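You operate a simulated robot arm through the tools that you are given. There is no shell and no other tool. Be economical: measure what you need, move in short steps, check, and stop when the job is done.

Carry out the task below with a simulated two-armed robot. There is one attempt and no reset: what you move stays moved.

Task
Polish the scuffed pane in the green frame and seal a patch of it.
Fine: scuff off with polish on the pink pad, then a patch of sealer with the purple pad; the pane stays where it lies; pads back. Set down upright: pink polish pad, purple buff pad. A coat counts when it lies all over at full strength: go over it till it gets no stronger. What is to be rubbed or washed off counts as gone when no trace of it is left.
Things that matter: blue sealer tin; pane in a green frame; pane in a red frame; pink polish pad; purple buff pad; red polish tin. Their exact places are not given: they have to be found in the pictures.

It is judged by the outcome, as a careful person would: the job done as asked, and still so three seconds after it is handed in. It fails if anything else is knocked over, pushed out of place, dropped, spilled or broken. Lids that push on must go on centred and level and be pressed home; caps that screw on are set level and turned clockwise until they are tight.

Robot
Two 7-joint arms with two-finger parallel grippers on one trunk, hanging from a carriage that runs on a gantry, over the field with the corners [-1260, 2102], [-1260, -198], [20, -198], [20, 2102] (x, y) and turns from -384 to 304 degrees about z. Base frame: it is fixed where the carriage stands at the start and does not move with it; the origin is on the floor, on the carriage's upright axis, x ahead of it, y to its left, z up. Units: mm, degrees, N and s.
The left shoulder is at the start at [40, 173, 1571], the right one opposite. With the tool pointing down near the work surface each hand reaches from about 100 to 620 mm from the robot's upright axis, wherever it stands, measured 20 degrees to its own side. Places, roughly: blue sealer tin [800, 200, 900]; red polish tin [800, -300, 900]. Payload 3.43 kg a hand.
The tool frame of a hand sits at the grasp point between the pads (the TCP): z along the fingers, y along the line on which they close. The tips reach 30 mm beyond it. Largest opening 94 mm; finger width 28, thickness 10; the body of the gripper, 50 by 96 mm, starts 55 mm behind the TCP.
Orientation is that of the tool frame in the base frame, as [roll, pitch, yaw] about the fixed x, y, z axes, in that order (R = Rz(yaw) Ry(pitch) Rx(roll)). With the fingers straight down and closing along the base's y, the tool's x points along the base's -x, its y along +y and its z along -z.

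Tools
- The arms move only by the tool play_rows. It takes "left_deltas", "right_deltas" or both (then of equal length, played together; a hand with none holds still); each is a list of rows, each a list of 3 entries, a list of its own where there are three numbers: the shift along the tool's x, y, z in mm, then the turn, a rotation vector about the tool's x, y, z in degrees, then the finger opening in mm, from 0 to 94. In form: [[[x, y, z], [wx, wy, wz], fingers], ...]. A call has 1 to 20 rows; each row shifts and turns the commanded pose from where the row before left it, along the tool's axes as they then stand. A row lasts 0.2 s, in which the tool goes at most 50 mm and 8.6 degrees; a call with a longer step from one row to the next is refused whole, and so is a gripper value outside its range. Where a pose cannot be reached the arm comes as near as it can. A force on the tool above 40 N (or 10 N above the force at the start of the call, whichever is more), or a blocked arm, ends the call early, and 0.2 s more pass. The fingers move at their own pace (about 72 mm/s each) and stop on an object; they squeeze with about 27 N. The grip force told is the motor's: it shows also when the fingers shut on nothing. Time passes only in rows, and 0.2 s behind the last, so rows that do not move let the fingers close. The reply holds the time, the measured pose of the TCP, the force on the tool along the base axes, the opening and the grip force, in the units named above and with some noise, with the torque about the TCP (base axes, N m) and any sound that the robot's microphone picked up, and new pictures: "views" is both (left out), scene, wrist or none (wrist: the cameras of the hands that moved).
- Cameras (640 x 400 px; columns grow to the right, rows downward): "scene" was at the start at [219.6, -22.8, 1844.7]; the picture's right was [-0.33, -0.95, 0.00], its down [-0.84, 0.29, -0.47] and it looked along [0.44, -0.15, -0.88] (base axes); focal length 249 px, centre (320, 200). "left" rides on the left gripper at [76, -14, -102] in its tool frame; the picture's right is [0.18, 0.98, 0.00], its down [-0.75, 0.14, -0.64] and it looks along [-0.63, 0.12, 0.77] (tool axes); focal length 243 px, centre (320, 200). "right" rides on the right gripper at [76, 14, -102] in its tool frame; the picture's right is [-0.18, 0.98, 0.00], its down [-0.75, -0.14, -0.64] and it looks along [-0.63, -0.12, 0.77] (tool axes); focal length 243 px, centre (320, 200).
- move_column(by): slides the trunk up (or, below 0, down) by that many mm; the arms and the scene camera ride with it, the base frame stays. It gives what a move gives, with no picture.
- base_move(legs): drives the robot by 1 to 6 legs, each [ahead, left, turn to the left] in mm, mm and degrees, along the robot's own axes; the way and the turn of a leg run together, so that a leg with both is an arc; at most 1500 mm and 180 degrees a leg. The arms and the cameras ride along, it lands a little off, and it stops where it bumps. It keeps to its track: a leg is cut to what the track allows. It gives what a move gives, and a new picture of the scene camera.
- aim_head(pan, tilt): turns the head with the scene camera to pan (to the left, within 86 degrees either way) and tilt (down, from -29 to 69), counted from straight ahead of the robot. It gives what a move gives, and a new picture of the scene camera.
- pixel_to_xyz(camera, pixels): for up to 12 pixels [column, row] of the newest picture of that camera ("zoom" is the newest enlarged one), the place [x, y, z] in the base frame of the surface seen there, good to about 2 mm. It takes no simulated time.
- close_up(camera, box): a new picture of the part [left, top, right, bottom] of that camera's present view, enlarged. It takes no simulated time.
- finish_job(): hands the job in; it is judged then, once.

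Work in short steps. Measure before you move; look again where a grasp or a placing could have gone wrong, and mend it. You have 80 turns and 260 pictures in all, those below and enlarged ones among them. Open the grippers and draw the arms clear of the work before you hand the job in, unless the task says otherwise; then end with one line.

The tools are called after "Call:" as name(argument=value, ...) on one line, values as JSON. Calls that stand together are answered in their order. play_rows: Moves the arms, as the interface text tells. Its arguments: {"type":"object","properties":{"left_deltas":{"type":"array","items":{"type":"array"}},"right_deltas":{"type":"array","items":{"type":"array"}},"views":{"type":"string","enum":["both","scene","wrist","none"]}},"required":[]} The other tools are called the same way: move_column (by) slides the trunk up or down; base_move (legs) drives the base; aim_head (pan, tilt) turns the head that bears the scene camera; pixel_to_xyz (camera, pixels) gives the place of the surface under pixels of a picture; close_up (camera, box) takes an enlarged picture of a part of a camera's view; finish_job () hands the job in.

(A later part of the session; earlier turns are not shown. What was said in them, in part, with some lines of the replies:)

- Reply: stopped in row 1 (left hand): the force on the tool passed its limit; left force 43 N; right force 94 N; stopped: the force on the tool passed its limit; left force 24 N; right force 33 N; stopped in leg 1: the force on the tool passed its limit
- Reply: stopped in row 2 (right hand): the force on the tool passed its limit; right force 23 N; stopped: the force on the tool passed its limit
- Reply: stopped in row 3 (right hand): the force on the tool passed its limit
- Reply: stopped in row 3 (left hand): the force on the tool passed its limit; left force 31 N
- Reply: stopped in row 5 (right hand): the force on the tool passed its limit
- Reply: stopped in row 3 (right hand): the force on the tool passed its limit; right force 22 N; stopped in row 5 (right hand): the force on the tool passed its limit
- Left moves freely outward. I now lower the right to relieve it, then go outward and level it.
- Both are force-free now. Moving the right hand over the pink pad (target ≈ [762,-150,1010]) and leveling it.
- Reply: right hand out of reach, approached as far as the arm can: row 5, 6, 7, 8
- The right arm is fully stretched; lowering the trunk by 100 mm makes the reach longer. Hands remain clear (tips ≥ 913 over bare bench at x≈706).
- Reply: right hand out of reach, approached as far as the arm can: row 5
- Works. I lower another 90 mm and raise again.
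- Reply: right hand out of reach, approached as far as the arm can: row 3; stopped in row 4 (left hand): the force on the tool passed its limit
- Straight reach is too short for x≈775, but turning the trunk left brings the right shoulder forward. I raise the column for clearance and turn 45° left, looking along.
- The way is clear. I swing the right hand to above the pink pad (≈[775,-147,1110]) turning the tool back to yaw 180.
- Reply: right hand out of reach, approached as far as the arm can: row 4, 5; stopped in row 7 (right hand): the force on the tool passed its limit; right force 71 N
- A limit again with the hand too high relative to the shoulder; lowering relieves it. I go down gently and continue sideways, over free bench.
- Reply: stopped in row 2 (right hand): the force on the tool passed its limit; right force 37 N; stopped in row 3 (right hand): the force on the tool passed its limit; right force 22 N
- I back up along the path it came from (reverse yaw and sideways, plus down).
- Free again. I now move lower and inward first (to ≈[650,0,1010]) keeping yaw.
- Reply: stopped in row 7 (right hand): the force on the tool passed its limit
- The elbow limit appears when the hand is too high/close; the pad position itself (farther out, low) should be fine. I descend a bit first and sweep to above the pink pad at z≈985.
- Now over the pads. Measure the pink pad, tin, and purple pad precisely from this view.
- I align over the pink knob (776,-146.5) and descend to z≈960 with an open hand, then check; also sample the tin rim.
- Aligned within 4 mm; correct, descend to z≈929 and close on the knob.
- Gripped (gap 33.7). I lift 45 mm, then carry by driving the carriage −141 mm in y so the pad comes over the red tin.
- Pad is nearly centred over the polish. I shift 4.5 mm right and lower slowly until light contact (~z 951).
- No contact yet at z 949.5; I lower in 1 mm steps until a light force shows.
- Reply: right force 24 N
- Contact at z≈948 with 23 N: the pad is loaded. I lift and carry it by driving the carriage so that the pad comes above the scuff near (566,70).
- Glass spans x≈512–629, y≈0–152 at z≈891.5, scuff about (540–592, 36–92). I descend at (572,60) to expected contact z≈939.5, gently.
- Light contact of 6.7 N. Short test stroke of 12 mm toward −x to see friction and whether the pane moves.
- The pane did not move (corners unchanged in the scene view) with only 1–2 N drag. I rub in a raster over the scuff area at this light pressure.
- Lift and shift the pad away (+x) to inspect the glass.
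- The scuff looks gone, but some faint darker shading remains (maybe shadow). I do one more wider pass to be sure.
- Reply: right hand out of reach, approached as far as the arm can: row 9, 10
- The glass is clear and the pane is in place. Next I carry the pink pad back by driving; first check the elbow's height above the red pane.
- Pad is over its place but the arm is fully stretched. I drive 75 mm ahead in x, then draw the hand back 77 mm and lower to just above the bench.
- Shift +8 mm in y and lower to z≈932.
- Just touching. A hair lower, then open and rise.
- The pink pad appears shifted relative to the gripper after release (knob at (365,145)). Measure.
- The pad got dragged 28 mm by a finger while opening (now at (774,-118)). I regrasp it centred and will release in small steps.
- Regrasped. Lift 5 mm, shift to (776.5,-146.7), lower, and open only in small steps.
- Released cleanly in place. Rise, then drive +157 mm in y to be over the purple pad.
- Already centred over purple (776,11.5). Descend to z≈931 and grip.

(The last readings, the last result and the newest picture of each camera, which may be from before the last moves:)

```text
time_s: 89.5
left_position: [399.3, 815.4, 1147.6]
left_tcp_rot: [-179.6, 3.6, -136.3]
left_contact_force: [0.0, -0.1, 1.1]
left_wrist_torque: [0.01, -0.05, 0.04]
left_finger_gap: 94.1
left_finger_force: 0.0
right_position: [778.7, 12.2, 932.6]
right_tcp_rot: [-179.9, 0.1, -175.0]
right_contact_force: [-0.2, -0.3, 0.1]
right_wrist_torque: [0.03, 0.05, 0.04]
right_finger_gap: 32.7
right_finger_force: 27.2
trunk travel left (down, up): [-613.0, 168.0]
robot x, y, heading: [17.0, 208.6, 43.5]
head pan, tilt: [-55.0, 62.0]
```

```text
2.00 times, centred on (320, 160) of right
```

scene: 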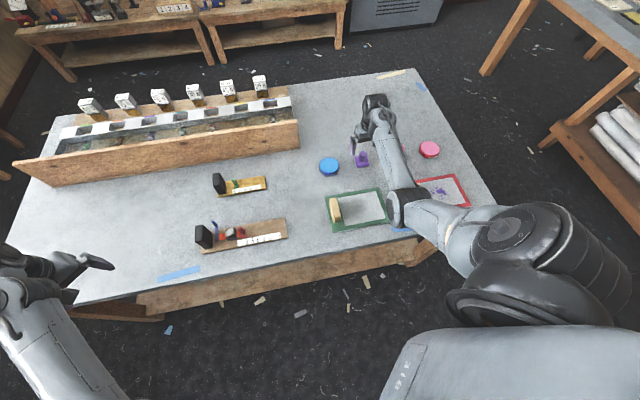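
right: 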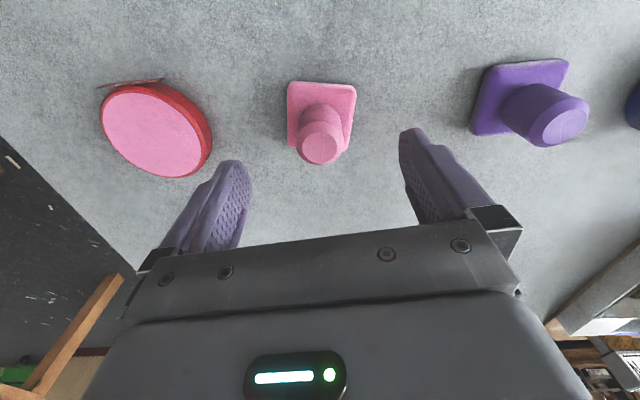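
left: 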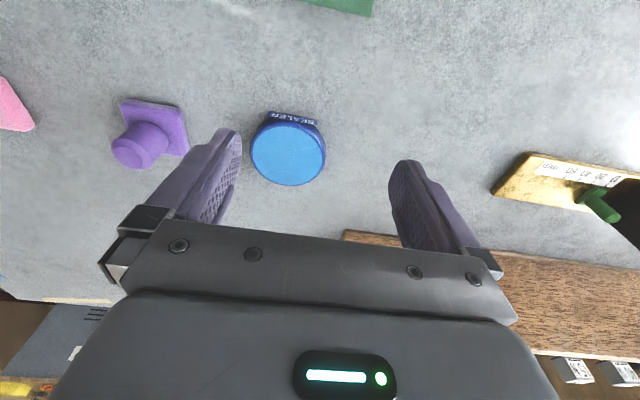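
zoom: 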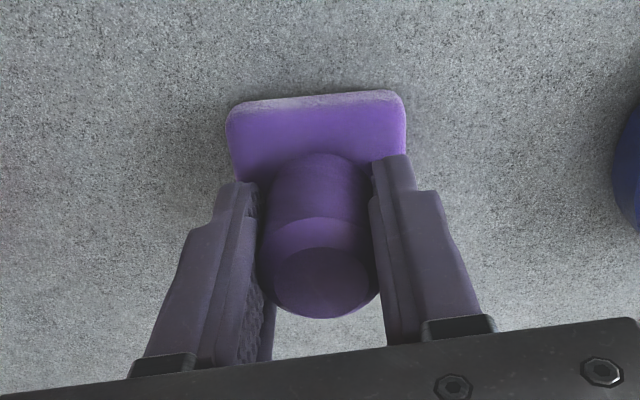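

Gripped. Lift and drive +140 mm in y to bring it over the blue tin.

Call:
play_rows(right_deltas=[[[0, 0, -3], [0, 0, 0], 10], [[0, 0, -7], [0, 0, 0], 10], [[0, 0, -10], [0, 0, 0], 10], [[0, 0, -10], [0, 0, 0], 10], [[0, 0, -10], [0, 0, 0], 10], [[0, 0, -5], [0, 0, 0], 10]], views="none")

Call:
base_move(legs=[[97, 102, 0]])

Call:
close_up(camera="right", box=[160, 20, 480, 220])

```text
time_s: 90.8
left_position: [398.6, 815.9, 1148.2]
left_tcp_rot: [-179.6, 3.6, -136.2]
left_contact_force: [-0.5, -0.3, 0.8]
left_wrist_torque: [0.01, -0.02, 0.03]
left_finger_gap: 93.9
left_finger_force: 0.0
right_position: [776.5, 12.2, 978.8]
right_tcp_rot: [-180.0, 0.0, -175.0]
right_contact_force: [-0.5, -0.2, 0.1]
right_wrist_torque: [-0.01, -0.02, 0.0]
right_finger_gap: 32.8
right_finger_force: 26.9
trunk travel left (down, up): [-613.0, 168.0]
robot x, y, heading: [20.2, 213.4, 43.3]
head pan, tilt: [-55.0, 62.0]
```

```text
time_s: 92.2
left_position: [400.6, 952.8, 1147.8]
left_tcp_rot: [-179.7, 3.5, -136.5]
left_contact_force: [0.2, 0.3, 0.0]
left_wrist_torque: [-0.03, 0.01, -0.01]
left_finger_gap: 94.1
left_finger_force: 0.0
right_position: [776.6, 147.1, 976.7]
right_tcp_rot: [-179.9, 0.1, -175.1]
right_contact_force: [-0.2, 0.2, 0.4]
right_wrist_torque: [0.0, 0.01, 0.01]
right_finger_gap: 32.6
right_finger_force: 26.7
trunk travel left (down, up): [-613.0, 168.0]
robot x, y, heading: [13.8, 346.8, 43.2]
head pan, tilt: [-55.0, 62.0]
```

scene: 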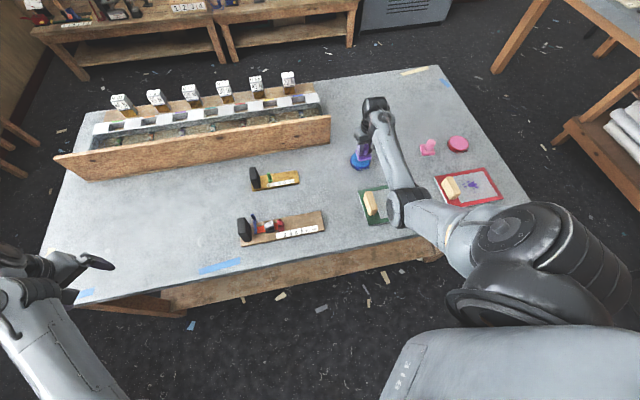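

```text
2.00 times, centred on (320, 120) of right
```

zoom: 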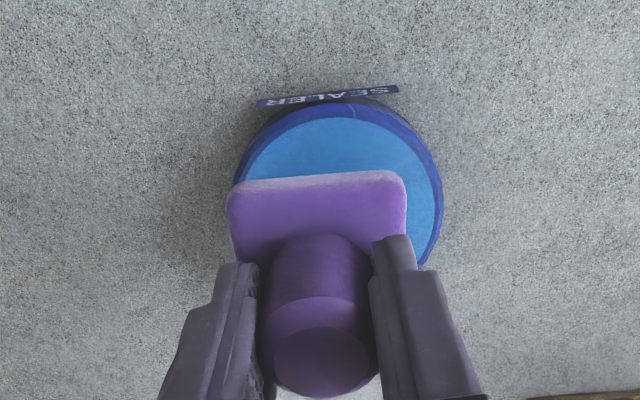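

Shift +5.5 mm in y, then lower with fine steps until contact.

Call:
play_rows(right_deltas=[[[0, 5.5, 4], [0, 0, 0], 10], [[0, 0, 7], [0, 0, 0], 10], [[0, 0, 7], [0, 0, 0], 10], [[0, 0, 4], [0, 0, 0], 10], [[0, 0, 2], [0, 0, 0], 10], [[0, 0, 1], [0, 0, 0], 10], [[0, 0, 1], [0, 0, 0], 10], [[0, 0, 0], [0, 0, 0], 10]], views="none")

```text
time_s: 94.0
left_position: [401.3, 951.5, 1148.4]
left_tcp_rot: [-179.8, 3.6, -136.5]
left_contact_force: [-0.4, -0.6, 0.4]
left_wrist_torque: [0.03, 0.03, 0.0]
left_finger_gap: 93.8
left_finger_force: 0.0
right_position: [778.0, 151.6, 953.9]
right_tcp_rot: [-179.9, 0.1, -175.2]
right_contact_force: [-1.0, -0.6, 4.0]
right_wrist_torque: [0.16, 0.13, 0.05]
right_finger_gap: 32.3
right_finger_force: 26.9
trunk travel left (down, up): [-613.0, 168.0]
robot x, y, heading: [15.5, 346.7, 43.4]
head pan, tilt: [-55.0, 62.0]
```

Contact. Press slightly more, then lift.

Call:
play_rows(right_deltas=[[[0, 0, 1], [0, 0, 0], 10], [[0, 0, 0.5], [0, 0, 0], 10], [[0, 0, 0], [0, 0, 0], 10]], views="none")

Call:
play_rows(right_deltas=[[[0, 0, -2], [0, 0, 0], 10], [[0, 0, -6], [0, 0, 0], 10], [[0, 0, -10], [0, 0, 0], 10], [[0, 0, -10], [0, 0, 0], 10], [[0, 0, -6], [0, 0, 0], 10]], views="wrist")

```text
time_s: 94.8
left_position: [401.1, 950.8, 1149.3]
left_tcp_rot: [-179.6, 3.8, -136.4]
left_contact_force: [-0.4, 1.1, -0.3]
left_wrist_torque: [0.02, 0.02, -0.02]
left_finger_gap: 93.9
left_finger_force: 0.1
right_position: [777.5, 150.9, 953.0]
right_tcp_rot: [-179.9, 0.2, -175.0]
right_contact_force: [-5.5, 3.2, 19.7]
right_wrist_torque: [0.41, 0.29, 0.08]
right_finger_gap: 32.6
right_finger_force: 27.6
trunk travel left (down, up): [-613.0, 168.0]
robot x, y, heading: [17.5, 349.6, 43.2]
head pan, tilt: [-55.0, 62.0]
```

```text
time_s: 96.0
left_position: [400.5, 951.4, 1148.1]
left_tcp_rot: [-179.7, 3.6, -136.5]
left_contact_force: [0.4, -0.4, 0.7]
left_wrist_torque: [0.0, 0.0, -0.02]
left_finger_gap: 94.2
left_finger_force: 0.1
right_position: [776.2, 150.5, 983.2]
right_tcp_rot: [-179.8, 0.1, -174.9]
right_contact_force: [0.5, 0.2, -0.4]
right_wrist_torque: [-0.01, 0.0, -0.01]
right_finger_gap: 32.4
right_finger_force: 27.1
trunk travel left (down, up): [-613.0, 168.0]
robot x, y, heading: [13.8, 349.2, 43.4]
head pan, tilt: [-55.0, 62.0]
```

right: 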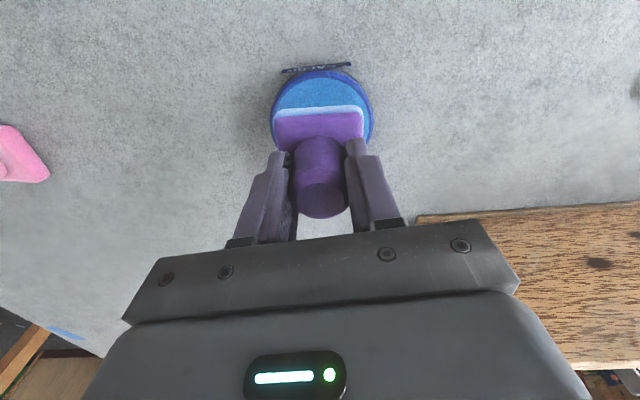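

The pad shows blue sealer along its edge. Drive to bring it over the pane's centre (~(570,76)).

Call:
base_move(legs=[[-201.3, 87, 0]])

Call:
close_up(camera="right", box=[100, 0, 500, 250])

```text
time_s: 97.7
left_position: [190.8, 877.5, 1147.9]
left_tcp_rot: [-179.7, 3.6, -136.3]
left_contact_force: [0.1, -0.6, -0.3]
left_wrist_torque: [-0.02, -0.01, 0.0]
left_finger_gap: 94.2
left_finger_force: 0.0
right_position: [569.8, 79.2, 984.3]
right_tcp_rot: [-179.9, 0.1, -174.8]
right_contact_force: [0.0, -0.8, -0.6]
right_wrist_torque: [-0.02, -0.01, 0.0]
right_finger_gap: 32.4
right_finger_force: 26.6
trunk travel left (down, up): [-613.0, 168.0]
robot x, y, heading: [-192.1, 273.6, 43.7]
head pan, tilt: [-55.0, 62.0]
```

scene: 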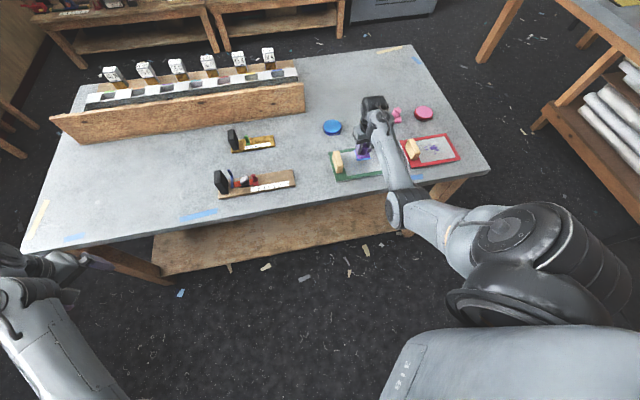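

```text
1.60 times, centred on (300, 125) of right
```

zoom: 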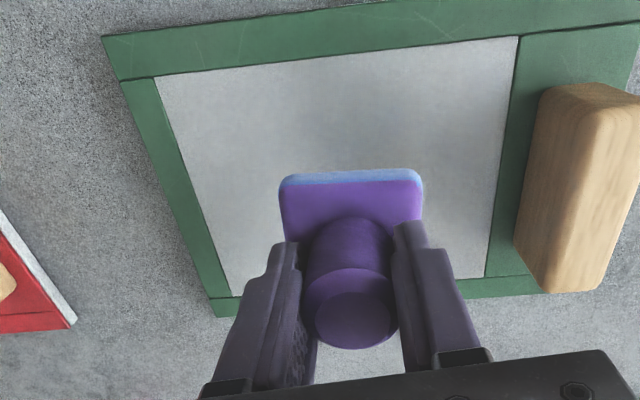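

Descend to just contact (expected TCP z≈945).

Call:
play_rows(right_deltas=[[[0, 0, 8], [0, 0, 0], 10], [[0, 0, 10], [0, 0, 0], 10], [[0, 0, 10], [0, 0, 0], 10], [[0, 0, 5], [0, 0, 0], 10], [[0, 0, 3], [0, 0, 0], 10], [[0, 0, 1.5], [0, 0, 0], 10], [[0, 0, 1], [0, 0, 0], 10], [[0, 0, 1], [0, 0, 0], 10], [[0, 0, 0], [0, 0, 0], 10]], views="none")

```text
time_s: 99.7
left_position: [192.6, 877.4, 1148.8]
left_tcp_rot: [-179.7, 3.6, -136.3]
left_contact_force: [-0.5, -0.2, 0.0]
left_wrist_torque: [0.0, 0.01, 0.02]
left_finger_gap: 93.9
left_finger_force: 0.2
right_position: [570.9, 78.4, 944.1]
right_tcp_rot: [-179.9, 0.1, -174.8]
right_contact_force: [-0.2, 0.6, 0.0]
right_wrist_torque: [0.01, 0.02, 0.0]
right_finger_gap: 32.3
right_finger_force: 26.7
trunk travel left (down, up): [-613.0, 168.0]
robot x, y, heading: [-192.2, 270.7, 43.3]
head pan, tilt: [-55.0, 62.0]
```

Call:
play_rows(right_deltas=[[[0, 0, 1], [0, 0, 0], 10], [[0, 0, 0.7], [0, 0, 0], 10], [[0, 0, 0], [0, 0, 0], 10]], views="none")

```text
time_s: 100.5
left_position: [192.9, 877.6, 1148.4]
left_tcp_rot: [-179.7, 3.7, -136.3]
left_contact_force: [-0.4, -0.2, 0.3]
left_wrist_torque: [0.02, 0.03, 0.02]
left_finger_gap: 94.3
left_finger_force: 0.0
right_position: [571.6, 77.3, 944.2]
right_tcp_rot: [-179.8, 0.2, -174.9]
right_contact_force: [-6.5, 2.9, 19.4]
right_wrist_torque: [0.39, 0.29, 0.13]
right_finger_gap: 32.3
right_finger_force: 27.4
trunk travel left (down, up): [-613.0, 168.0]
robot x, y, heading: [-191.4, 275.3, 43.5]
head pan, tilt: [-55.0, 62.0]
```

19 N; ease 0.8 mm and raster over the patch (centres x 548–588, y 45–90).

Call:
play_rows(right_deltas=[[[-8, 0, -0.8], [0, 0, 0], 10], [[-8, 5, 0], [0, 0, 0], 10], [[0, 7, 0], [0, 0, 0], 10], [[0, -11, 0], [0, 0, 0], 10], [[0, -11, 0], [0, 0, 0], 10], [[0, -11, 0], [0, 0, 0], 10], [[0, -11, 0], [0, 0, 0], 10], [[10, 0, 0], [0, 0, 0], 10], [[0, 11, 0], [0, 0, 0], 10], [[0, 11, 0], [0, 0, 0], 10], [[0, 11, 0], [0, 0, 0], 10], [[0, 11, 0], [0, 0, 0], 10], [[10, 0, 0], [0, 0, 0], 10], [[0, -11, 0], [0, 0, 0], 10], [[0, -11, 0], [0, 0, 0], 10], [[0, -11, 0], [0, 0, 0], 10], [[0, -11, 0], [0, 0, 0], 10]], views="none")

Call:
play_rows(right_deltas=[[[10, 0, 0], [0, 0, 0], 10], [[0, 11, 0], [0, 0, 0], 10], [[0, 11, 0], [0, 0, 0], 10], [[0, 11, 0], [0, 0, 0], 10], [[0, 11, 0], [0, 0, 0], 10], [[10, 0, 0], [0, 0, 0], 10], [[0, -11, 0], [0, 0, 0], 10], [[0, -11, 0], [0, 0, 0], 10], [[0, -11, 0], [0, 0, 0], 10], [[0, -11, 0], [0, 0, 0], 10]], views="none")

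Call:
close_up(camera="right", box=[160, 0, 560, 250])

Call:
close_up(camera="scene", box=[310, 110, 410, 190])

```text
time_s: 104.1
left_position: [192.7, 877.8, 1148.1]
left_tcp_rot: [-179.7, 3.6, -136.4]
left_contact_force: [0.0, -0.3, 0.5]
left_wrist_torque: [-0.02, 0.03, -0.02]
left_finger_gap: 94.4
left_finger_force: 0.1
right_position: [569.0, 44.2, 944.6]
right_tcp_rot: [-179.8, 0.0, -174.9]
right_contact_force: [0.6, -0.7, -0.1]
right_wrist_torque: [-0.01, 0.02, 0.03]
right_finger_gap: 32.5
right_finger_force: 26.4
trunk travel left (down, up): [-613.0, 168.0]
robot x, y, heading: [-188.4, 273.8, 43.3]
head pan, tilt: [-55.0, 62.0]
```

```text
time_s: 106.3
left_position: [192.0, 878.0, 1148.1]
left_tcp_rot: [-179.6, 3.6, -136.3]
left_contact_force: [-0.6, 0.3, 0.1]
left_wrist_torque: [0.01, 0.02, -0.01]
left_finger_gap: 94.1
left_finger_force: 0.1
right_position: [549.9, 45.3, 944.8]
right_tcp_rot: [-180.0, 0.2, -174.8]
right_contact_force: [-0.3, 0.8, 3.8]
right_wrist_torque: [0.11, -0.09, 0.06]
right_finger_gap: 32.3
right_finger_force: 27.2
trunk travel left (down, up): [-613.0, 168.0]
robot x, y, heading: [-191.5, 277.8, 43.4]
head pan, tilt: [-55.0, 62.0]
```

```text
1.60 times, centred on (360, 125) of right
```

zoom: 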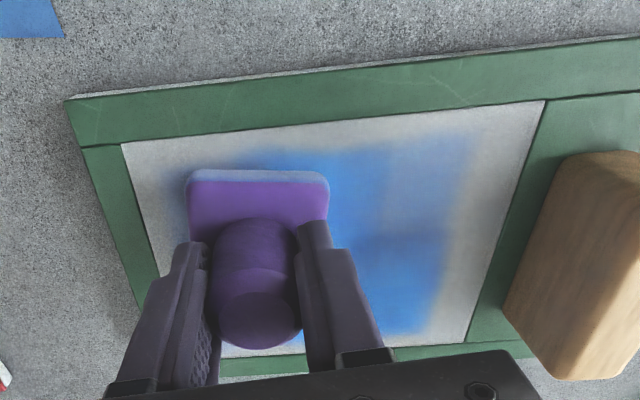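

```text
5.00 times, centred on (360, 150) of scene
```

zoom: 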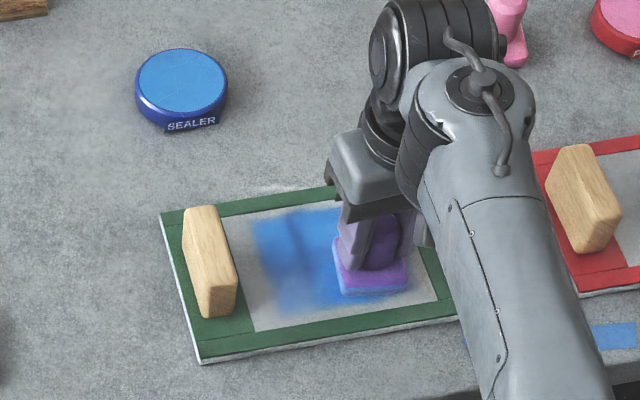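

The coat shows, still uneven (paler toward the handle and near side). I press a bit more and repeat passes along both directions.

Call:
play_rows(right_deltas=[[[0, 0, 0.8], [0, 0, 0], 10], [[0, 11, 0], [0, 0, 0], 10], [[0, 11, 0], [0, 0, 0], 10], [[0, 11, 0], [0, 0, 0], 10], [[0, 11, 0], [0, 0, 0], 10], [[-10, 0, 0], [0, 0, 0], 10], [[-10, 0, 0], [0, 0, 0], 10], [[-10, 0, 0], [0, 0, 0], 10], [[-8, 0, 0], [0, 0, 0], 10], [[0, -10, 0], [0, 0, 0], 10], [[10, 0, 0], [0, 0, 0], 10], [[10, 0, 0], [0, 0, 0], 10], [[10, 0, 0], [0, 0, 0], 10], [[8, 0, 0], [0, 0, 0], 10], [[0, -12, 0], [0, 0, 0], 10], [[-10, 0, 0], [0, 0, 0], 10], [[-10, 0, 0], [0, 0, 0], 10], [[-10, 0, 0], [0, 0, 0], 10], [[-8, 0, 0], [0, 0, 0], 10]], views="none")

Call:
play_rows(right_deltas=[[[0, -11, 0], [0, 0, 0], 10], [[10, 0, 0], [0, 0, 0], 10], [[10, 0, 0], [0, 0, 0], 10], [[10, 0, 0], [0, 0, 0], 10], [[8, 0, 0], [0, 0, 0], 10], [[0, -11, 0], [0, 0, 0], 10], [[-10, 0, 0], [0, 0, 0], 10], [[-10, 0, 0], [0, 0, 0], 10], [[-10, 0, 0], [0, 0, 0], 10], [[-8, 0, 0], [0, 0, 0], 10], [[0, 11, 0], [0, 0, 0], 10], [[0, 11, 0], [0, 0, 0], 10], [[0, 11, 0], [0, 0, 0], 10], [[0, 11, 0], [0, 0, 0], 10]], views="none")

Call:
close_up(camera="right", box=[100, 0, 500, 250])

Call:
close_up(camera="scene", box=[310, 110, 410, 190])

```text
time_s: 110.3
left_position: [192.6, 877.4, 1147.4]
left_tcp_rot: [-179.6, 3.6, -136.3]
left_contact_force: [-0.2, 0.1, 0.1]
left_wrist_torque: [0.02, 0.0, 0.04]
left_finger_gap: 93.8
left_finger_force: 0.1
right_position: [586.4, 70.2, 942.6]
right_tcp_rot: [-179.9, 0.1, -174.7]
right_contact_force: [-2.0, -0.5, 12.0]
right_wrist_torque: [0.05, 0.04, 0.03]
right_finger_gap: 32.0
right_finger_force: 26.8
trunk travel left (down, up): [-613.0, 168.0]
robot x, y, heading: [-185.5, 276.8, 43.6]
head pan, tilt: [-55.0, 62.0]
```

```text
time_s: 113.3
left_position: [192.5, 877.7, 1148.8]
left_tcp_rot: [-179.7, 3.6, -136.3]
left_contact_force: [0.1, 0.4, 0.4]
left_wrist_torque: [-0.03, -0.01, -0.03]
left_finger_gap: 94.0
left_finger_force: 0.1
right_position: [583.4, 92.6, 943.9]
right_tcp_rot: [-179.9, 0.0, -174.9]
right_contact_force: [0.2, 0.9, 1.2]
right_wrist_torque: [0.11, -0.08, -0.02]
right_finger_gap: 32.2
right_finger_force: 26.8
trunk travel left (down, up): [-613.0, 168.0]
robot x, y, heading: [-191.5, 276.2, 43.4]
head pan, tilt: [-55.0, 62.0]
```

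```text
1.60 times, centred on (300, 125) of right
```

zoom: 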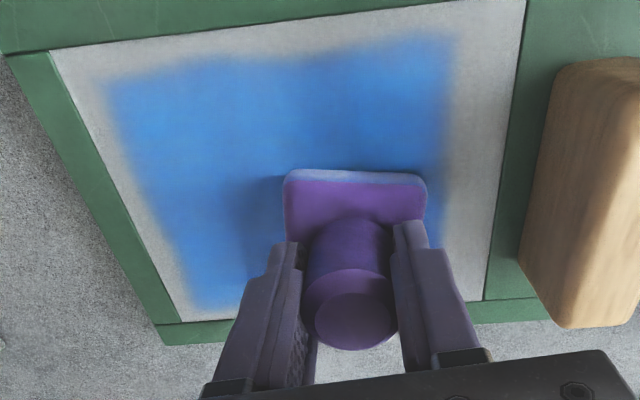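

```text
5.00 times, centred on (360, 150) of scene
```

zoom: 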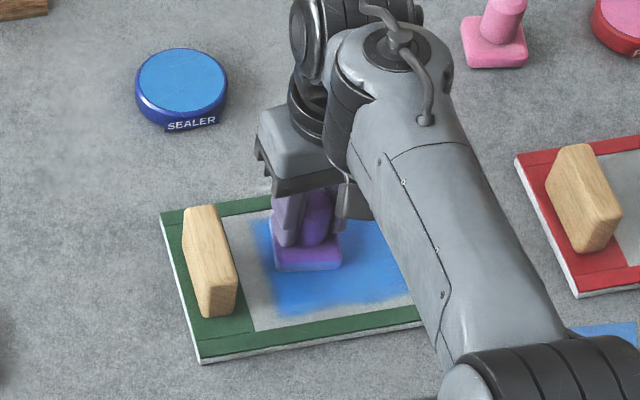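

Nearly uniform. One more full raster with slightly more pressure to reach full strength everywhere, then lift and inspect.

Call:
play_rows(right_deltas=[[[0, 0, 0.7], [0, 0, 0], 10], [[0, -12, 0], [0, 0, 0], 10], [[0, -12, 0], [0, 0, 0], 10], [[0, -12, 0], [0, 0, 0], 10], [[0, -10, 0], [0, 0, 0], 10], [[12, 0, 0], [0, 0, 0], 10], [[0, 12, 0], [0, 0, 0], 10], [[0, 12, 0], [0, 0, 0], 10], [[0, 12, 0], [0, 0, 0], 10], [[0, 10, 0], [0, 0, 0], 10], [[12, 0, 0], [0, 0, 0], 10], [[0, -12, 0], [0, 0, 0], 10], [[0, -12, 0], [0, 0, 0], 10], [[0, -12, 0], [0, 0, 0], 10], [[0, -10, 0], [0, 0, 0], 10], [[12, 0, 0], [0, 0, 0], 10], [[0, 12, 0], [0, 0, 0], 10], [[0, 12, 0], [0, 0, 0], 10], [[0, 12, 0], [0, 0, 0], 10], [[0, 10, 0], [0, 0, 0], 10]], views="none")

Call:
play_rows(right_deltas=[[[-10, 0, 0], [0, 0, 0], 10], [[-10, 0, 0], [0, 0, 0], 10], [[-10, 0, 0], [0, 0, 0], 10], [[-8, 0, 0], [0, 0, 0], 10], [[0, -12, 0], [0, 0, 0], 10], [[0, 0, -4], [0, 0, 0], 10], [[0, 0, -10], [0, 0, 0], 10], [[0, 0, -12], [0, 0, 0], 10], [[-10, -10, -12], [0, 0, 0], 10], [[-15, -15, -3], [0, 0, 0], 10], [[-15, -20, 0], [0, 0, 0], 10], [[-10, -20, 0], [0, 0, 0], 10]], views="none")

Call:
close_up(camera="right", box=[200, 0, 520, 200])

Call:
close_up(camera="scene", box=[310, 110, 410, 190])

```text
time_s: 117.5
left_position: [194.1, 876.9, 1148.9]
left_tcp_rot: [-179.6, 3.6, -136.4]
left_contact_force: [0.5, 0.2, 0.3]
left_wrist_torque: [-0.01, 0.0, 0.0]
left_finger_gap: 93.8
left_finger_force: 0.2
right_position: [549.0, 87.8, 942.8]
right_tcp_rot: [-179.8, 0.2, -175.0]
right_contact_force: [0.0, -3.2, 11.9]
right_wrist_torque: [0.02, 0.04, 0.0]
right_finger_gap: 32.2
right_finger_force: 27.0
trunk travel left (down, up): [-613.0, 168.0]
robot x, y, heading: [-190.1, 275.5, 43.2]
head pan, tilt: [-55.0, 62.0]
```

```text
time_s: 120.1
left_position: [191.9, 877.5, 1147.2]
left_tcp_rot: [-179.7, 3.5, -136.5]
left_contact_force: [-1.1, -0.2, 0.2]
left_wrist_torque: [-0.02, 0.05, 0.02]
left_finger_gap: 94.1
left_finger_force: 0.1
right_position: [641.6, 17.9, 984.9]
right_tcp_rot: [-179.8, 0.2, -174.8]
right_contact_force: [-0.1, 0.5, -0.7]
right_wrist_torque: [0.0, 0.04, 0.01]
right_finger_gap: 32.0
right_finger_force: 26.8
trunk travel left (down, up): [-613.0, 168.0]
robot x, y, heading: [-192.0, 274.2, 43.6]
head pan, tilt: [-55.0, 62.0]
```

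```text
2.00 times, centred on (360, 100) of right
```

zoom: 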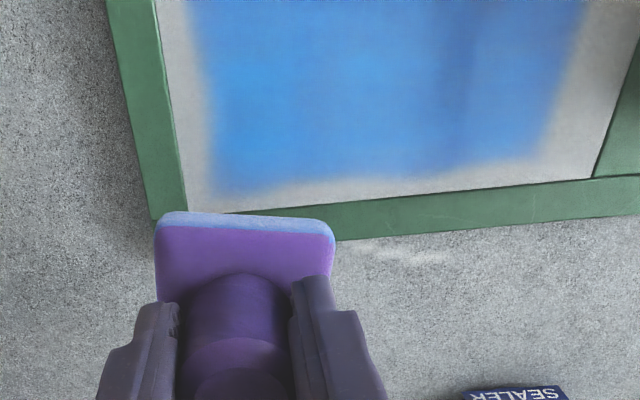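

```text
5.00 times, centred on (360, 150) of scene
```

zoom: 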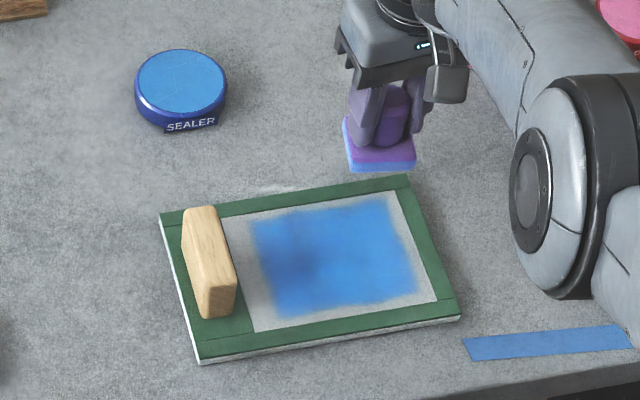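

The patch looks even; a darker smudge at left may be shadow, so I'll check it with the arm away. I drive back to the purple pad's station (base ≈(17,212)).

Call:
base_move(legs=[[107.5, -188.8, 0]])

Call:
close_up(camera="scene", box=[300, 160, 420, 256])

```text
time_s: 121.7
left_position: [399.5, 810.7, 1148.3]
left_tcp_rot: [-179.7, 3.6, -136.5]
left_contact_force: [0.0, -0.8, 0.1]
left_wrist_torque: [0.0, 0.01, 0.01]
left_finger_gap: 94.1
left_finger_force: 0.0
right_position: [842.9, -49.8, 984.4]
right_tcp_rot: [-179.9, 0.1, -175.1]
right_contact_force: [0.3, -0.3, -0.5]
right_wrist_torque: [0.01, 0.03, -0.01]
right_finger_gap: 32.3
right_finger_force: 26.9
trunk travel left (down, up): [-613.0, 168.0]
robot x, y, heading: [14.3, 209.6, 42.9]
head pan, tilt: [-55.0, 62.0]
```

scene: 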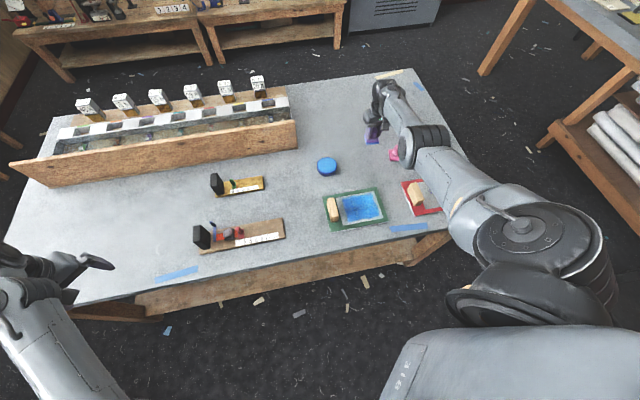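

```text
4.17 times, centred on (360, 208) of scene
```

zoom: 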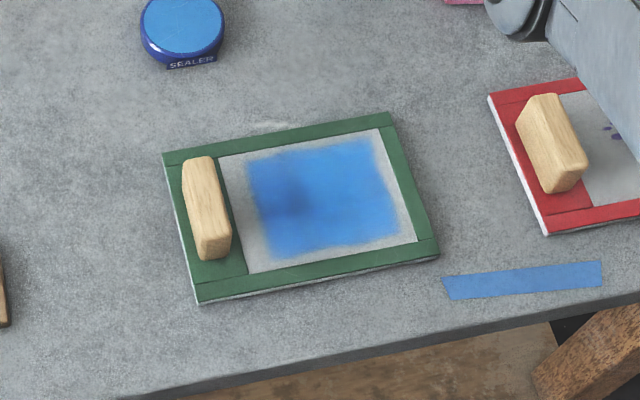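

The dark spot stays put with the arm away. I locate it and zoom closer.

Call:
close_up(camera="scene", box=[335, 182, 390, 226])

Call:
pixel_to_xyz(camera="zoom", pixels=[[220, 270], [200, 240], [260, 270], [140, 180], [470, 120], [500, 380], [170, 430]])

```text
9.09 times, centred on (362, 204) of scene
```

zoom: 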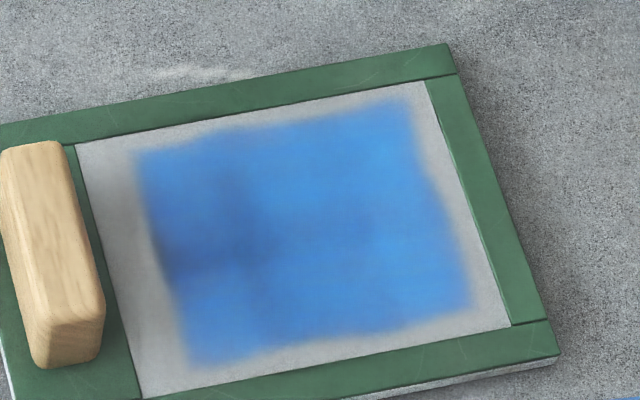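

```text
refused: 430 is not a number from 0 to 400
```

Call:
pixel_to_xyz(camera="zoom", pixels=[[220, 200], [190, 255], [260, 300], [130, 220], [140, 155], [405, 105], [465, 300], [195, 360], [80, 148], [425, 85], [510, 325], [145, 395]])

Call:
close_up(camera="scene", box=[395, 170, 450, 214])

```text
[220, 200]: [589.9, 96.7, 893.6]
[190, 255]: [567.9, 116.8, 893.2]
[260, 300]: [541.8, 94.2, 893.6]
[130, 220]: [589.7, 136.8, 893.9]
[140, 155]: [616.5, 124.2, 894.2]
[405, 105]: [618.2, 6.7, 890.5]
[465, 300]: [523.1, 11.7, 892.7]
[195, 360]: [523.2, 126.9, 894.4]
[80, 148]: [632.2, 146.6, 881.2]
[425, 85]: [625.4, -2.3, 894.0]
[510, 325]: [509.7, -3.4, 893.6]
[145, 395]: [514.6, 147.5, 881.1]
```

```text
9.09 times, centred on (422, 192) of scene
```

zoom: 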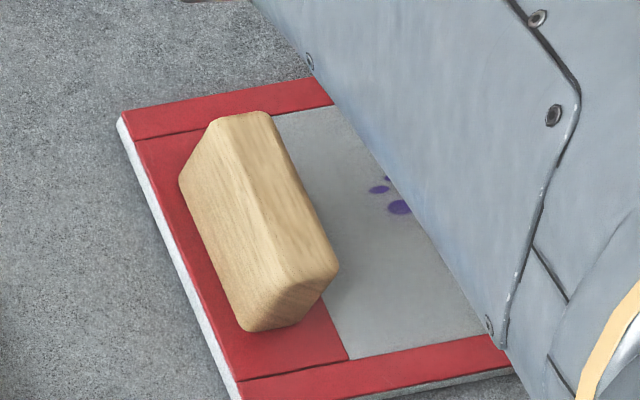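

The darker spots lie at (568–590, 97–117), outside the old scuff and also shade the bare glass, but as insurance I make another pass there. Driving the pad back over (575,95).

Call:
base_move(legs=[[-97.8, 288.6, 0]])

Call:
close_up(camera="right", box=[100, 0, 500, 250])

```text
time_s: 123.8
left_position: [128.5, 954.4, 1147.7]
left_tcp_rot: [-179.7, 3.7, -136.7]
left_contact_force: [-0.1, -0.3, -0.8]
left_wrist_torque: [-0.02, 0.01, -0.02]
left_finger_gap: 93.9
left_finger_force: 0.0
right_position: [569.6, 92.5, 983.2]
right_tcp_rot: [-179.9, 0.0, -175.2]
right_contact_force: [-0.5, 0.1, -1.2]
right_wrist_torque: [0.0, 0.01, 0.01]
right_finger_gap: 32.5
right_finger_force: 26.8
trunk travel left (down, up): [-613.0, 168.0]
robot x, y, heading: [-256.1, 356.0, 42.9]
head pan, tilt: [-55.0, 62.0]
```

scene: 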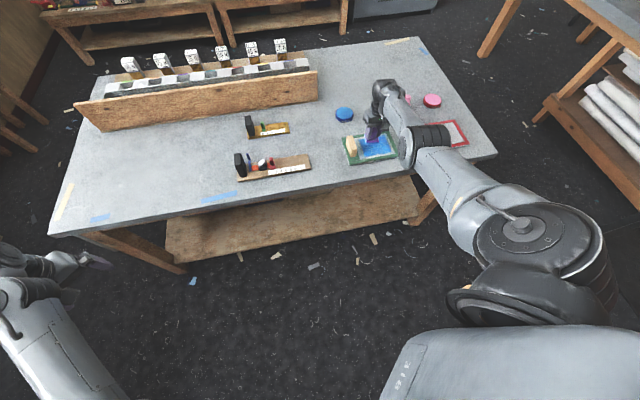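

```text
1.60 times, centred on (300, 125) of right
```

zoom: 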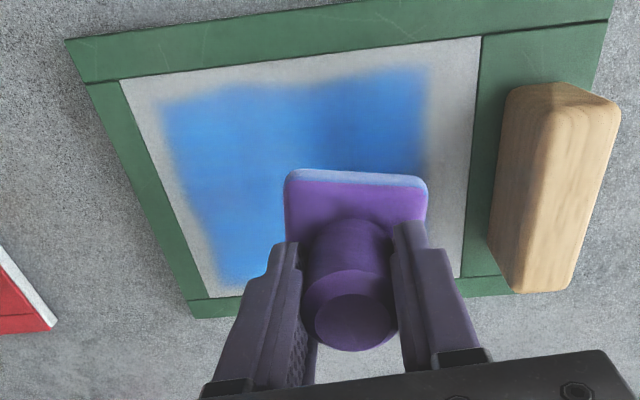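

The arm is near full stretch; move base 50 mm further in x, draw the hand back, and descend.

Call:
base_move(legs=[[36.6, -34, 0]])

Call:
play_rows(right_deltas=[[[6, 1, 0], [0, 0, 0], 10], [[12, 2, 4], [0, 0, 0], 10], [[12, 2, 8], [0, 0, 0], 10], [[8, 1, 8], [0, 0, 0], 10], [[0, 0, 8], [0, 0, 0], 10], [[0, 0, 6], [0, 0, 0], 10], [[0, 0, 3], [0, 0, 0], 10], [[0, 0, 1.5], [0, 0, 0], 10], [[0, 0, 1], [0, 0, 0], 10], [[0, 0, 0], [0, 0, 0], 10]], views="none")

```text
time_s: 124.7
left_position: [177.4, 955.6, 1148.0]
left_tcp_rot: [-179.7, 3.6, -136.7]
left_contact_force: [0.3, 0.3, -0.2]
left_wrist_torque: [0.01, 0.01, 0.0]
left_finger_gap: 94.1
left_finger_force: 0.0
right_position: [622.3, 94.8, 984.8]
right_tcp_rot: [-179.9, 0.1, -175.2]
right_contact_force: [0.2, -0.3, -0.3]
right_wrist_torque: [-0.01, 0.01, 0.02]
right_finger_gap: 32.1
right_finger_force: 27.2
trunk travel left (down, up): [-613.0, 168.0]
robot x, y, heading: [-208.7, 352.8, 43.5]
head pan, tilt: [-55.0, 62.0]
```

scene: 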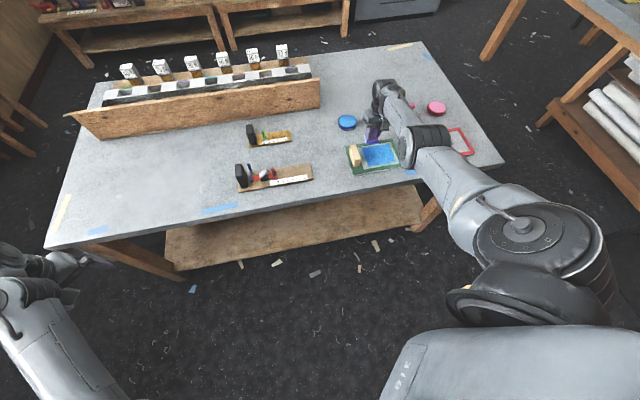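

```text
time_s: 126.9
left_position: [176.5, 955.6, 1147.8]
left_tcp_rot: [-179.7, 3.7, -136.6]
left_contact_force: [-0.6, 0.8, -1.2]
left_wrist_torque: [0.0, -0.01, 0.02]
left_finger_gap: 94.0
left_finger_force: 0.0
right_position: [582.6, 97.9, 944.6]
right_tcp_rot: [-179.9, 0.1, -175.2]
right_contact_force: [-0.6, -0.2, 0.0]
right_wrist_torque: [-0.01, 0.01, 0.0]
right_finger_gap: 32.3
right_finger_force: 26.6
trunk travel left (down, up): [-613.0, 168.0]
robot x, y, heading: [-206.9, 356.1, 43.2]
head pan, tilt: [-55.0, 62.0]
```

Press ~1.8 mm for ≈10 N and raster the whole patch twice.

Call:
play_rows(right_deltas=[[[0, 0, 1], [0, 0, 0], 10], [[0, -2, 0.9], [0, 0, 0], 10], [[0, -12, 0], [0, 0, 0], 10], [[0, -12, 0], [0, 0, 0], 10], [[0, -12, 0], [0, 0, 0], 10], [[0, -12, 0], [0, 0, 0], 10], [[11, 0, 0], [0, 0, 0], 10], [[0, 12, 0], [0, 0, 0], 10], [[0, 12, 0], [0, 0, 0], 10], [[0, 12, 0], [0, 0, 0], 10], [[0, 12, 0], [0, 0, 0], 10], [[11, 0, 0], [0, 0, 0], 10], [[0, -12, 0], [0, 0, 0], 10], [[0, -12, 0], [0, 0, 0], 10], [[0, -12, 0], [0, 0, 0], 10], [[0, -12, 0], [0, 0, 0], 10], [[11, 0, 0], [0, 0, 0], 10]], views="none")

Call:
play_rows(right_deltas=[[[0, 12, 0], [0, 0, 0], 10], [[0, 12, 0], [0, 0, 0], 10], [[0, 12, 0], [0, 0, 0], 10], [[0, 12, 0], [0, 0, 0], 10], [[-11, 0, 0], [0, 0, 0], 10], [[-11, 0, 0], [0, 0, 0], 10], [[-11, 0, 0], [0, 0, 0], 10], [[0, -11, 0], [0, 0, 0], 10], [[11, 0, 0], [0, 0, 0], 10], [[11, 0, 0], [0, 0, 0], 10], [[11, 0, 0], [0, 0, 0], 10], [[0, -11, 0], [0, 0, 0], 10], [[-11, 0, 0], [0, 0, 0], 10], [[-11, 0, 0], [0, 0, 0], 10], [[-11, 0, 0], [0, 0, 0], 10]], views="none")

Call:
close_up(camera="right", box=[100, 0, 500, 250])

```text
time_s: 130.5
left_position: [177.0, 956.7, 1147.8]
left_tcp_rot: [-179.7, 3.5, -136.6]
left_contact_force: [-0.2, 0.4, -0.3]
left_wrist_torque: [-0.03, -0.03, 0.0]
left_finger_gap: 94.1
left_finger_force: 0.1
right_position: [553.0, 45.9, 942.9]
right_tcp_rot: [-179.9, 0.2, -175.1]
right_contact_force: [-1.2, 0.2, 2.2]
right_wrist_torque: [0.09, 0.02, 0.04]
right_finger_gap: 32.2
right_finger_force: 26.7
trunk travel left (down, up): [-613.0, 168.0]
robot x, y, heading: [-207.2, 354.5, 43.2]
head pan, tilt: [-55.0, 62.0]
```

```text
time_s: 133.7
left_position: [177.7, 955.9, 1148.0]
left_tcp_rot: [-179.7, 3.7, -136.6]
left_contact_force: [0.0, 0.0, 0.4]
left_wrist_torque: [-0.04, -0.01, -0.01]
left_finger_gap: 93.8
left_finger_force: 0.0
right_position: [583.7, 72.8, 940.9]
right_tcp_rot: [-179.9, 0.1, -175.3]
right_contact_force: [-1.2, -1.1, 9.1]
right_wrist_torque: [0.05, -0.05, 0.0]
right_finger_gap: 32.2
right_finger_force: 27.0
trunk travel left (down, up): [-613.0, 168.0]
robot x, y, heading: [-206.1, 352.4, 43.3]
head pan, tilt: [-55.0, 62.0]
```

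```text
1.60 times, centred on (300, 125) of right
```

zoom: 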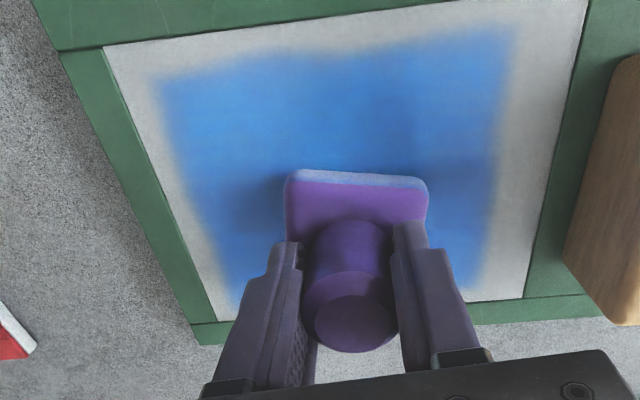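

Coat is even. Lift and drive straight to the purple pad's place (778,12).

Call:
play_rows(right_deltas=[[[0, 0, -4], [0, 0, 0], 10], [[0, 0, -10], [0, 0, 0], 10], [[0, 0, -12], [0, 0, 0], 10], [[0, 0, -12], [0, 0, 0], 10], [[0, 0, -6], [0, 0, 0], 10]], views="none")

Call:
base_move(legs=[[99.4, -177.4, 0]])

Call:
close_up(camera="scene", box=[310, 130, 430, 226])

```text
time_s: 134.9
left_position: [177.8, 956.1, 1147.9]
left_tcp_rot: [-179.7, 3.6, -136.7]
left_contact_force: [1.2, -0.3, -0.2]
left_wrist_torque: [0.0, 0.0, 0.0]
left_finger_gap: 94.0
left_finger_force: 0.0
right_position: [583.9, 72.9, 987.5]
right_tcp_rot: [-179.9, 0.2, -175.1]
right_contact_force: [0.2, 1.0, -0.9]
right_wrist_torque: [0.04, 0.01, 0.03]
right_finger_gap: 32.4
right_finger_force: 27.4
trunk travel left (down, up): [-613.0, 168.0]
robot x, y, heading: [-209.1, 353.6, 43.1]
head pan, tilt: [-55.0, 62.0]
```

```text
time_s: 136.5
left_position: [366.2, 902.8, 1147.5]
left_tcp_rot: [-179.7, 3.6, -136.6]
left_contact_force: [-0.7, -0.2, -0.8]
left_wrist_torque: [0.01, 0.04, -0.01]
left_finger_gap: 94.2
left_finger_force: 0.0
right_position: [773.3, 20.9, 986.6]
right_tcp_rot: [-179.9, 0.1, -175.1]
right_contact_force: [-0.1, -1.3, 0.8]
right_wrist_torque: [0.0, -0.01, -0.03]
right_finger_gap: 32.2
right_finger_force: 27.1
trunk travel left (down, up): [-613.0, 168.0]
robot x, y, heading: [-18.5, 302.2, 43.2]
head pan, tilt: [-55.0, 62.0]
```

scene: 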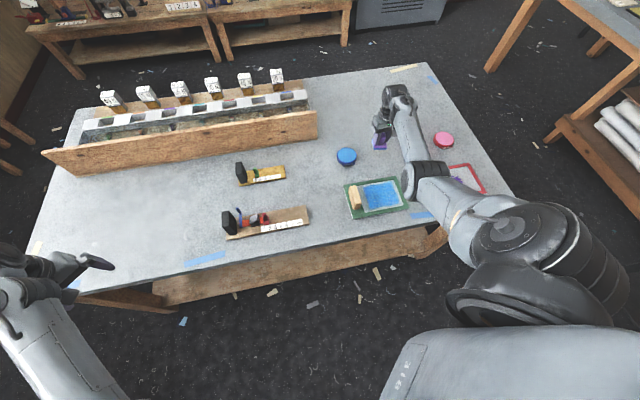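

```text
4.17 times, centred on (370, 178) of scene
```

zoom: 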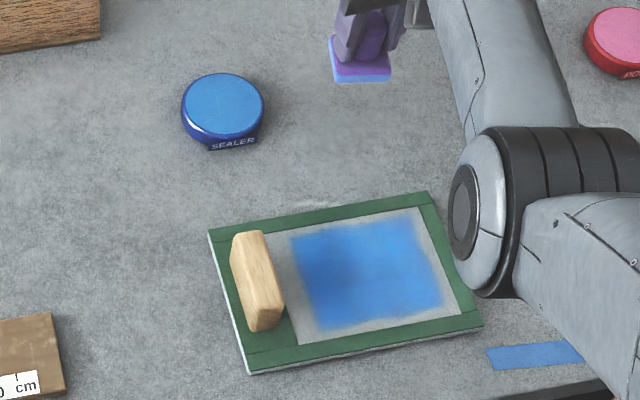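

The faint shading is fixed to the scene, so the coat is complete. Now align to (778,12) and lower to ~933.

Call:
play_rows(right_deltas=[[[-2, -5, 4], [0, 0, 0], 10], [[-2, -4, 8], [0, 0, 0], 10], [[0, 0, 10], [0, 0, 0], 10], [[0, 0, 10], [0, 0, 0], 10], [[0, 0, 10], [0, 0, 0], 10], [[0, 0, 6], [0, 0, 0], 10], [[0, 0, 3], [0, 0, 0], 10], [[0, 0, 1], [0, 0, 0], 10], [[0, 0, 0], [0, 0, 0], 10]], views="none")

```text
time_s: 138.5
left_position: [364.5, 902.4, 1148.3]
left_tcp_rot: [-179.7, 3.6, -136.4]
left_contact_force: [0.4, -0.4, 1.2]
left_wrist_torque: [0.0, 0.02, 0.0]
left_finger_gap: 93.7
left_finger_force: 0.0
right_position: [776.6, 13.1, 936.0]
right_tcp_rot: [-179.9, 0.1, -175.0]
right_contact_force: [1.0, -0.4, -0.5]
right_wrist_torque: [-0.03, -0.02, -0.02]
right_finger_gap: 32.3
right_finger_force: 26.8
trunk travel left (down, up): [-613.0, 168.0]
robot x, y, heading: [-20.5, 301.0, 43.0]
head pan, tilt: [-55.0, 62.0]
```

Call:
play_rows(right_deltas=[[[-1, -1, 2], [0, 0, 0], 10], [[0, 0, 1], [0, 0, 0], 10], [[0, 0, 1], [0, 0, 0], 10], [[0, 0, 1], [0, 0, 0], 10], [[0, 0, 0.7], [0, 0, 0], 10], [[0, 0, 0], [0, 0, 0], 10]], views="none")

```text
time_s: 139.9
left_position: [365.7, 903.3, 1148.8]
left_tcp_rot: [-179.8, 3.5, -136.5]
left_contact_force: [0.6, 0.4, -0.7]
left_wrist_torque: [-0.01, 0.0, -0.01]
left_finger_gap: 94.1
left_finger_force: 0.1
right_position: [780.0, 11.1, 931.1]
right_tcp_rot: [-179.7, 0.2, -175.1]
right_contact_force: [-3.6, 0.7, 14.8]
right_wrist_torque: [0.19, 0.21, -0.01]
right_finger_gap: 32.2
right_finger_force: 26.7
trunk travel left (down, up): [-613.0, 168.0]
robot x, y, heading: [-19.9, 300.3, 43.2]
head pan, tilt: [-55.0, 62.0]
```

On the bench with 15 N; ease up 1.2 mm and open in small steps.

Call:
play_rows(right_deltas=[[[0, 0, -0.7], [0, 0, 0], 20], [[0, 0, -0.5], [0, 0, 0], 28], [[0, 0, 0], [0, 0, 0], 31], [[0, 0, 0], [0, 0, 0], 33], [[0, 0, 0], [0, 0, 0], 34], [[0, 0, 0], [0, 0, 0], 35], [[0, 0, 0], [0, 0, 0], 36], [[0, 0, 0], [0, 0, 0], 38], [[0, 0, 0], [0, 0, 0], 40], [[0, 0, 0], [0, 0, 0], 43], [[0, 0, 0], [0, 0, 0], 47]], views="wrist")

```text
time_s: 142.3
left_position: [365.5, 903.5, 1146.7]
left_tcp_rot: [-179.7, 3.6, -136.4]
left_contact_force: [0.8, -0.2, -0.6]
left_wrist_torque: [0.01, 0.01, -0.01]
left_finger_gap: 93.7
left_finger_force: 0.2
right_position: [779.1, 11.2, 931.2]
right_tcp_rot: [-180.0, 0.1, -175.1]
right_contact_force: [0.1, -0.1, 0.3]
right_wrist_torque: [0.0, 0.02, 0.01]
right_finger_gap: 47.1
right_finger_force: 0.1
trunk travel left (down, up): [-613.0, 168.0]
robot x, y, heading: [-18.3, 300.0, 42.9]
head pan, tilt: [-55.0, 62.0]
```

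right: 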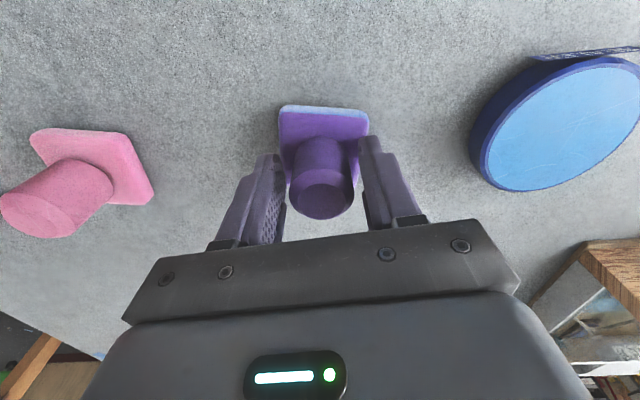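

Released in place. Open further, rise, and inspect the outcome.

Call:
play_rows(right_deltas=[[[0, 0, 0], [0, 0, 0], 60], [[0, 0, 0], [0, 0, 0], 75], [[0, 0, -5], [0, 0, 0], 85], [[0, 0, -12], [0, 0, 0], 94], [[0, 0, -14], [0, 0, 0], 94], [[0, 0, -14], [0, 0, 0], 94], [[0, 0, -14], [0, 0, 0], 94], [[0, 0, -10], [0, 0, 0], 94]], views="wrist")

Call:
base_move(legs=[[-220, 0, 0]])

Call:
close_up(camera="scene", box=[340, 60, 540, 220])

```text
time_s: 144.1
left_position: [365.3, 902.9, 1147.0]
left_tcp_rot: [-179.7, 3.6, -136.5]
left_contact_force: [0.5, 0.5, -0.5]
left_wrist_torque: [0.04, 0.0, 0.01]
left_finger_gap: 93.9
left_finger_force: 0.0
right_position: [780.4, 12.1, 999.8]
right_tcp_rot: [-179.9, 0.0, -175.1]
right_contact_force: [-0.9, -0.6, 0.7]
right_wrist_torque: [0.02, -0.01, 0.01]
right_finger_gap: 94.0
right_finger_force: 0.0
trunk travel left (down, up): [-613.0, 168.0]
robot x, y, heading: [-20.0, 299.8, 43.2]
head pan, tilt: [-55.0, 62.0]
```

right: 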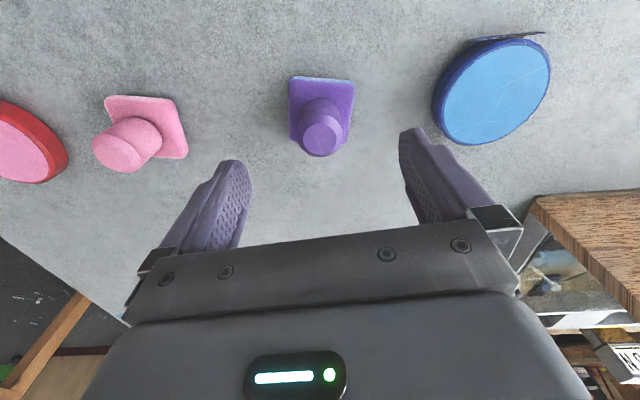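

```text
time_s: 145.8
left_position: [205.7, 749.9, 1147.7]
left_tcp_rot: [-179.7, 3.6, -136.6]
left_contact_force: [-0.7, -0.2, 0.7]
left_wrist_torque: [-0.01, 0.01, 0.0]
left_finger_gap: 93.7
left_finger_force: 0.1
right_position: [615.9, -141.6, 1001.1]
right_tcp_rot: [-179.8, 0.2, -175.4]
right_contact_force: [0.5, 0.1, 0.2]
right_wrist_torque: [0.02, 0.02, 0.01]
right_finger_gap: 94.0
right_finger_force: 0.2
trunk travel left (down, up): [-613.0, 168.0]
robot x, y, heading: [-182.5, 148.1, 43.3]
head pan, tilt: [-55.0, 62.0]
```

scene: 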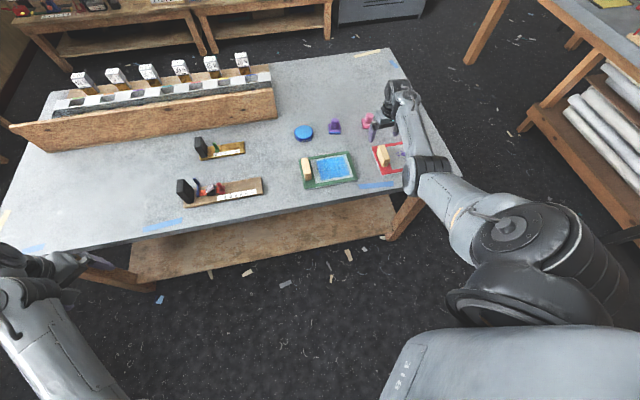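

```text
2.50 times, centred on (440, 140) of scene
```

zoom: 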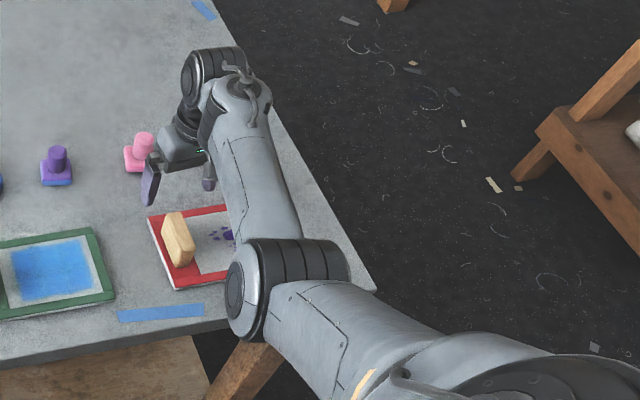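

All things stand properly. I drive the robot further back so the arms are clear of the bench work.

Call:
base_move(legs=[[-255, 240, 0]])

Call:
close_up(camera="scene", box=[280, 40, 480, 180])

```text
time_s: 148.1
left_position: [-144.7, 754.6, 1148.1]
left_tcp_rot: [-179.7, 3.6, -136.9]
left_contact_force: [0.0, -0.7, 0.4]
left_wrist_torque: [0.0, 0.01, -0.03]
left_finger_gap: 94.0
left_finger_force: 0.2
right_position: [264.8, -139.1, 1000.3]
right_tcp_rot: [-179.9, 0.1, -175.5]
right_contact_force: [-0.2, -0.1, 0.4]
right_wrist_torque: [0.02, 0.01, -0.01]
right_finger_gap: 94.0
right_finger_force: 0.1
trunk travel left (down, up): [-613.0, 168.0]
robot x, y, heading: [-531.8, 152.5, 42.7]
head pan, tilt: [-55.0, 62.0]
```

scene: 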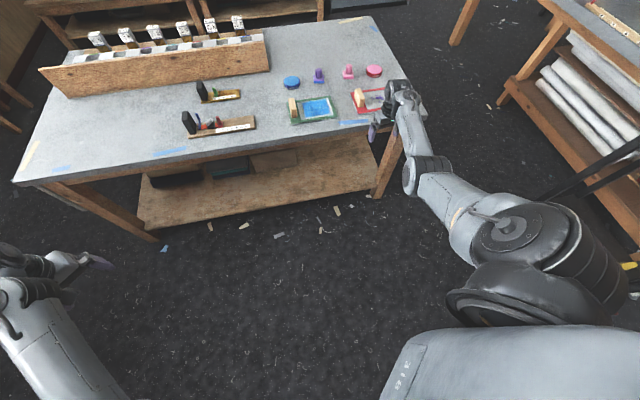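

```text
2.86 times, centred on (380, 110) of scene
```

zoom: 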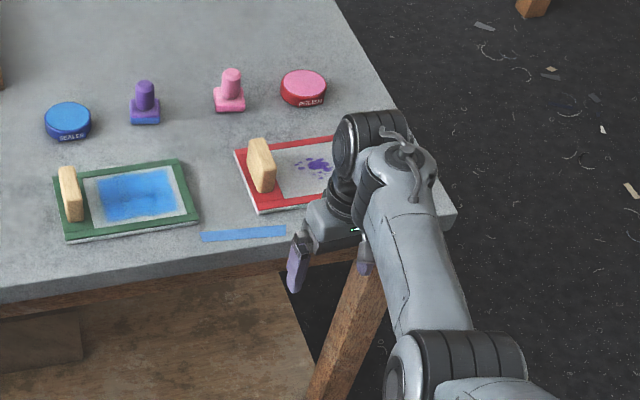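

The green pane is polished and sealed, both pads are upright in their places, and nothing else has been disturbed. Handing in.

Call:
finish_job()

```text
The job is handed in.
```

The job is handed in: I polished the scuff off the green-framed pane and sealed a patch over it. The pane hasn't moved, and both pads are back upright in their places.
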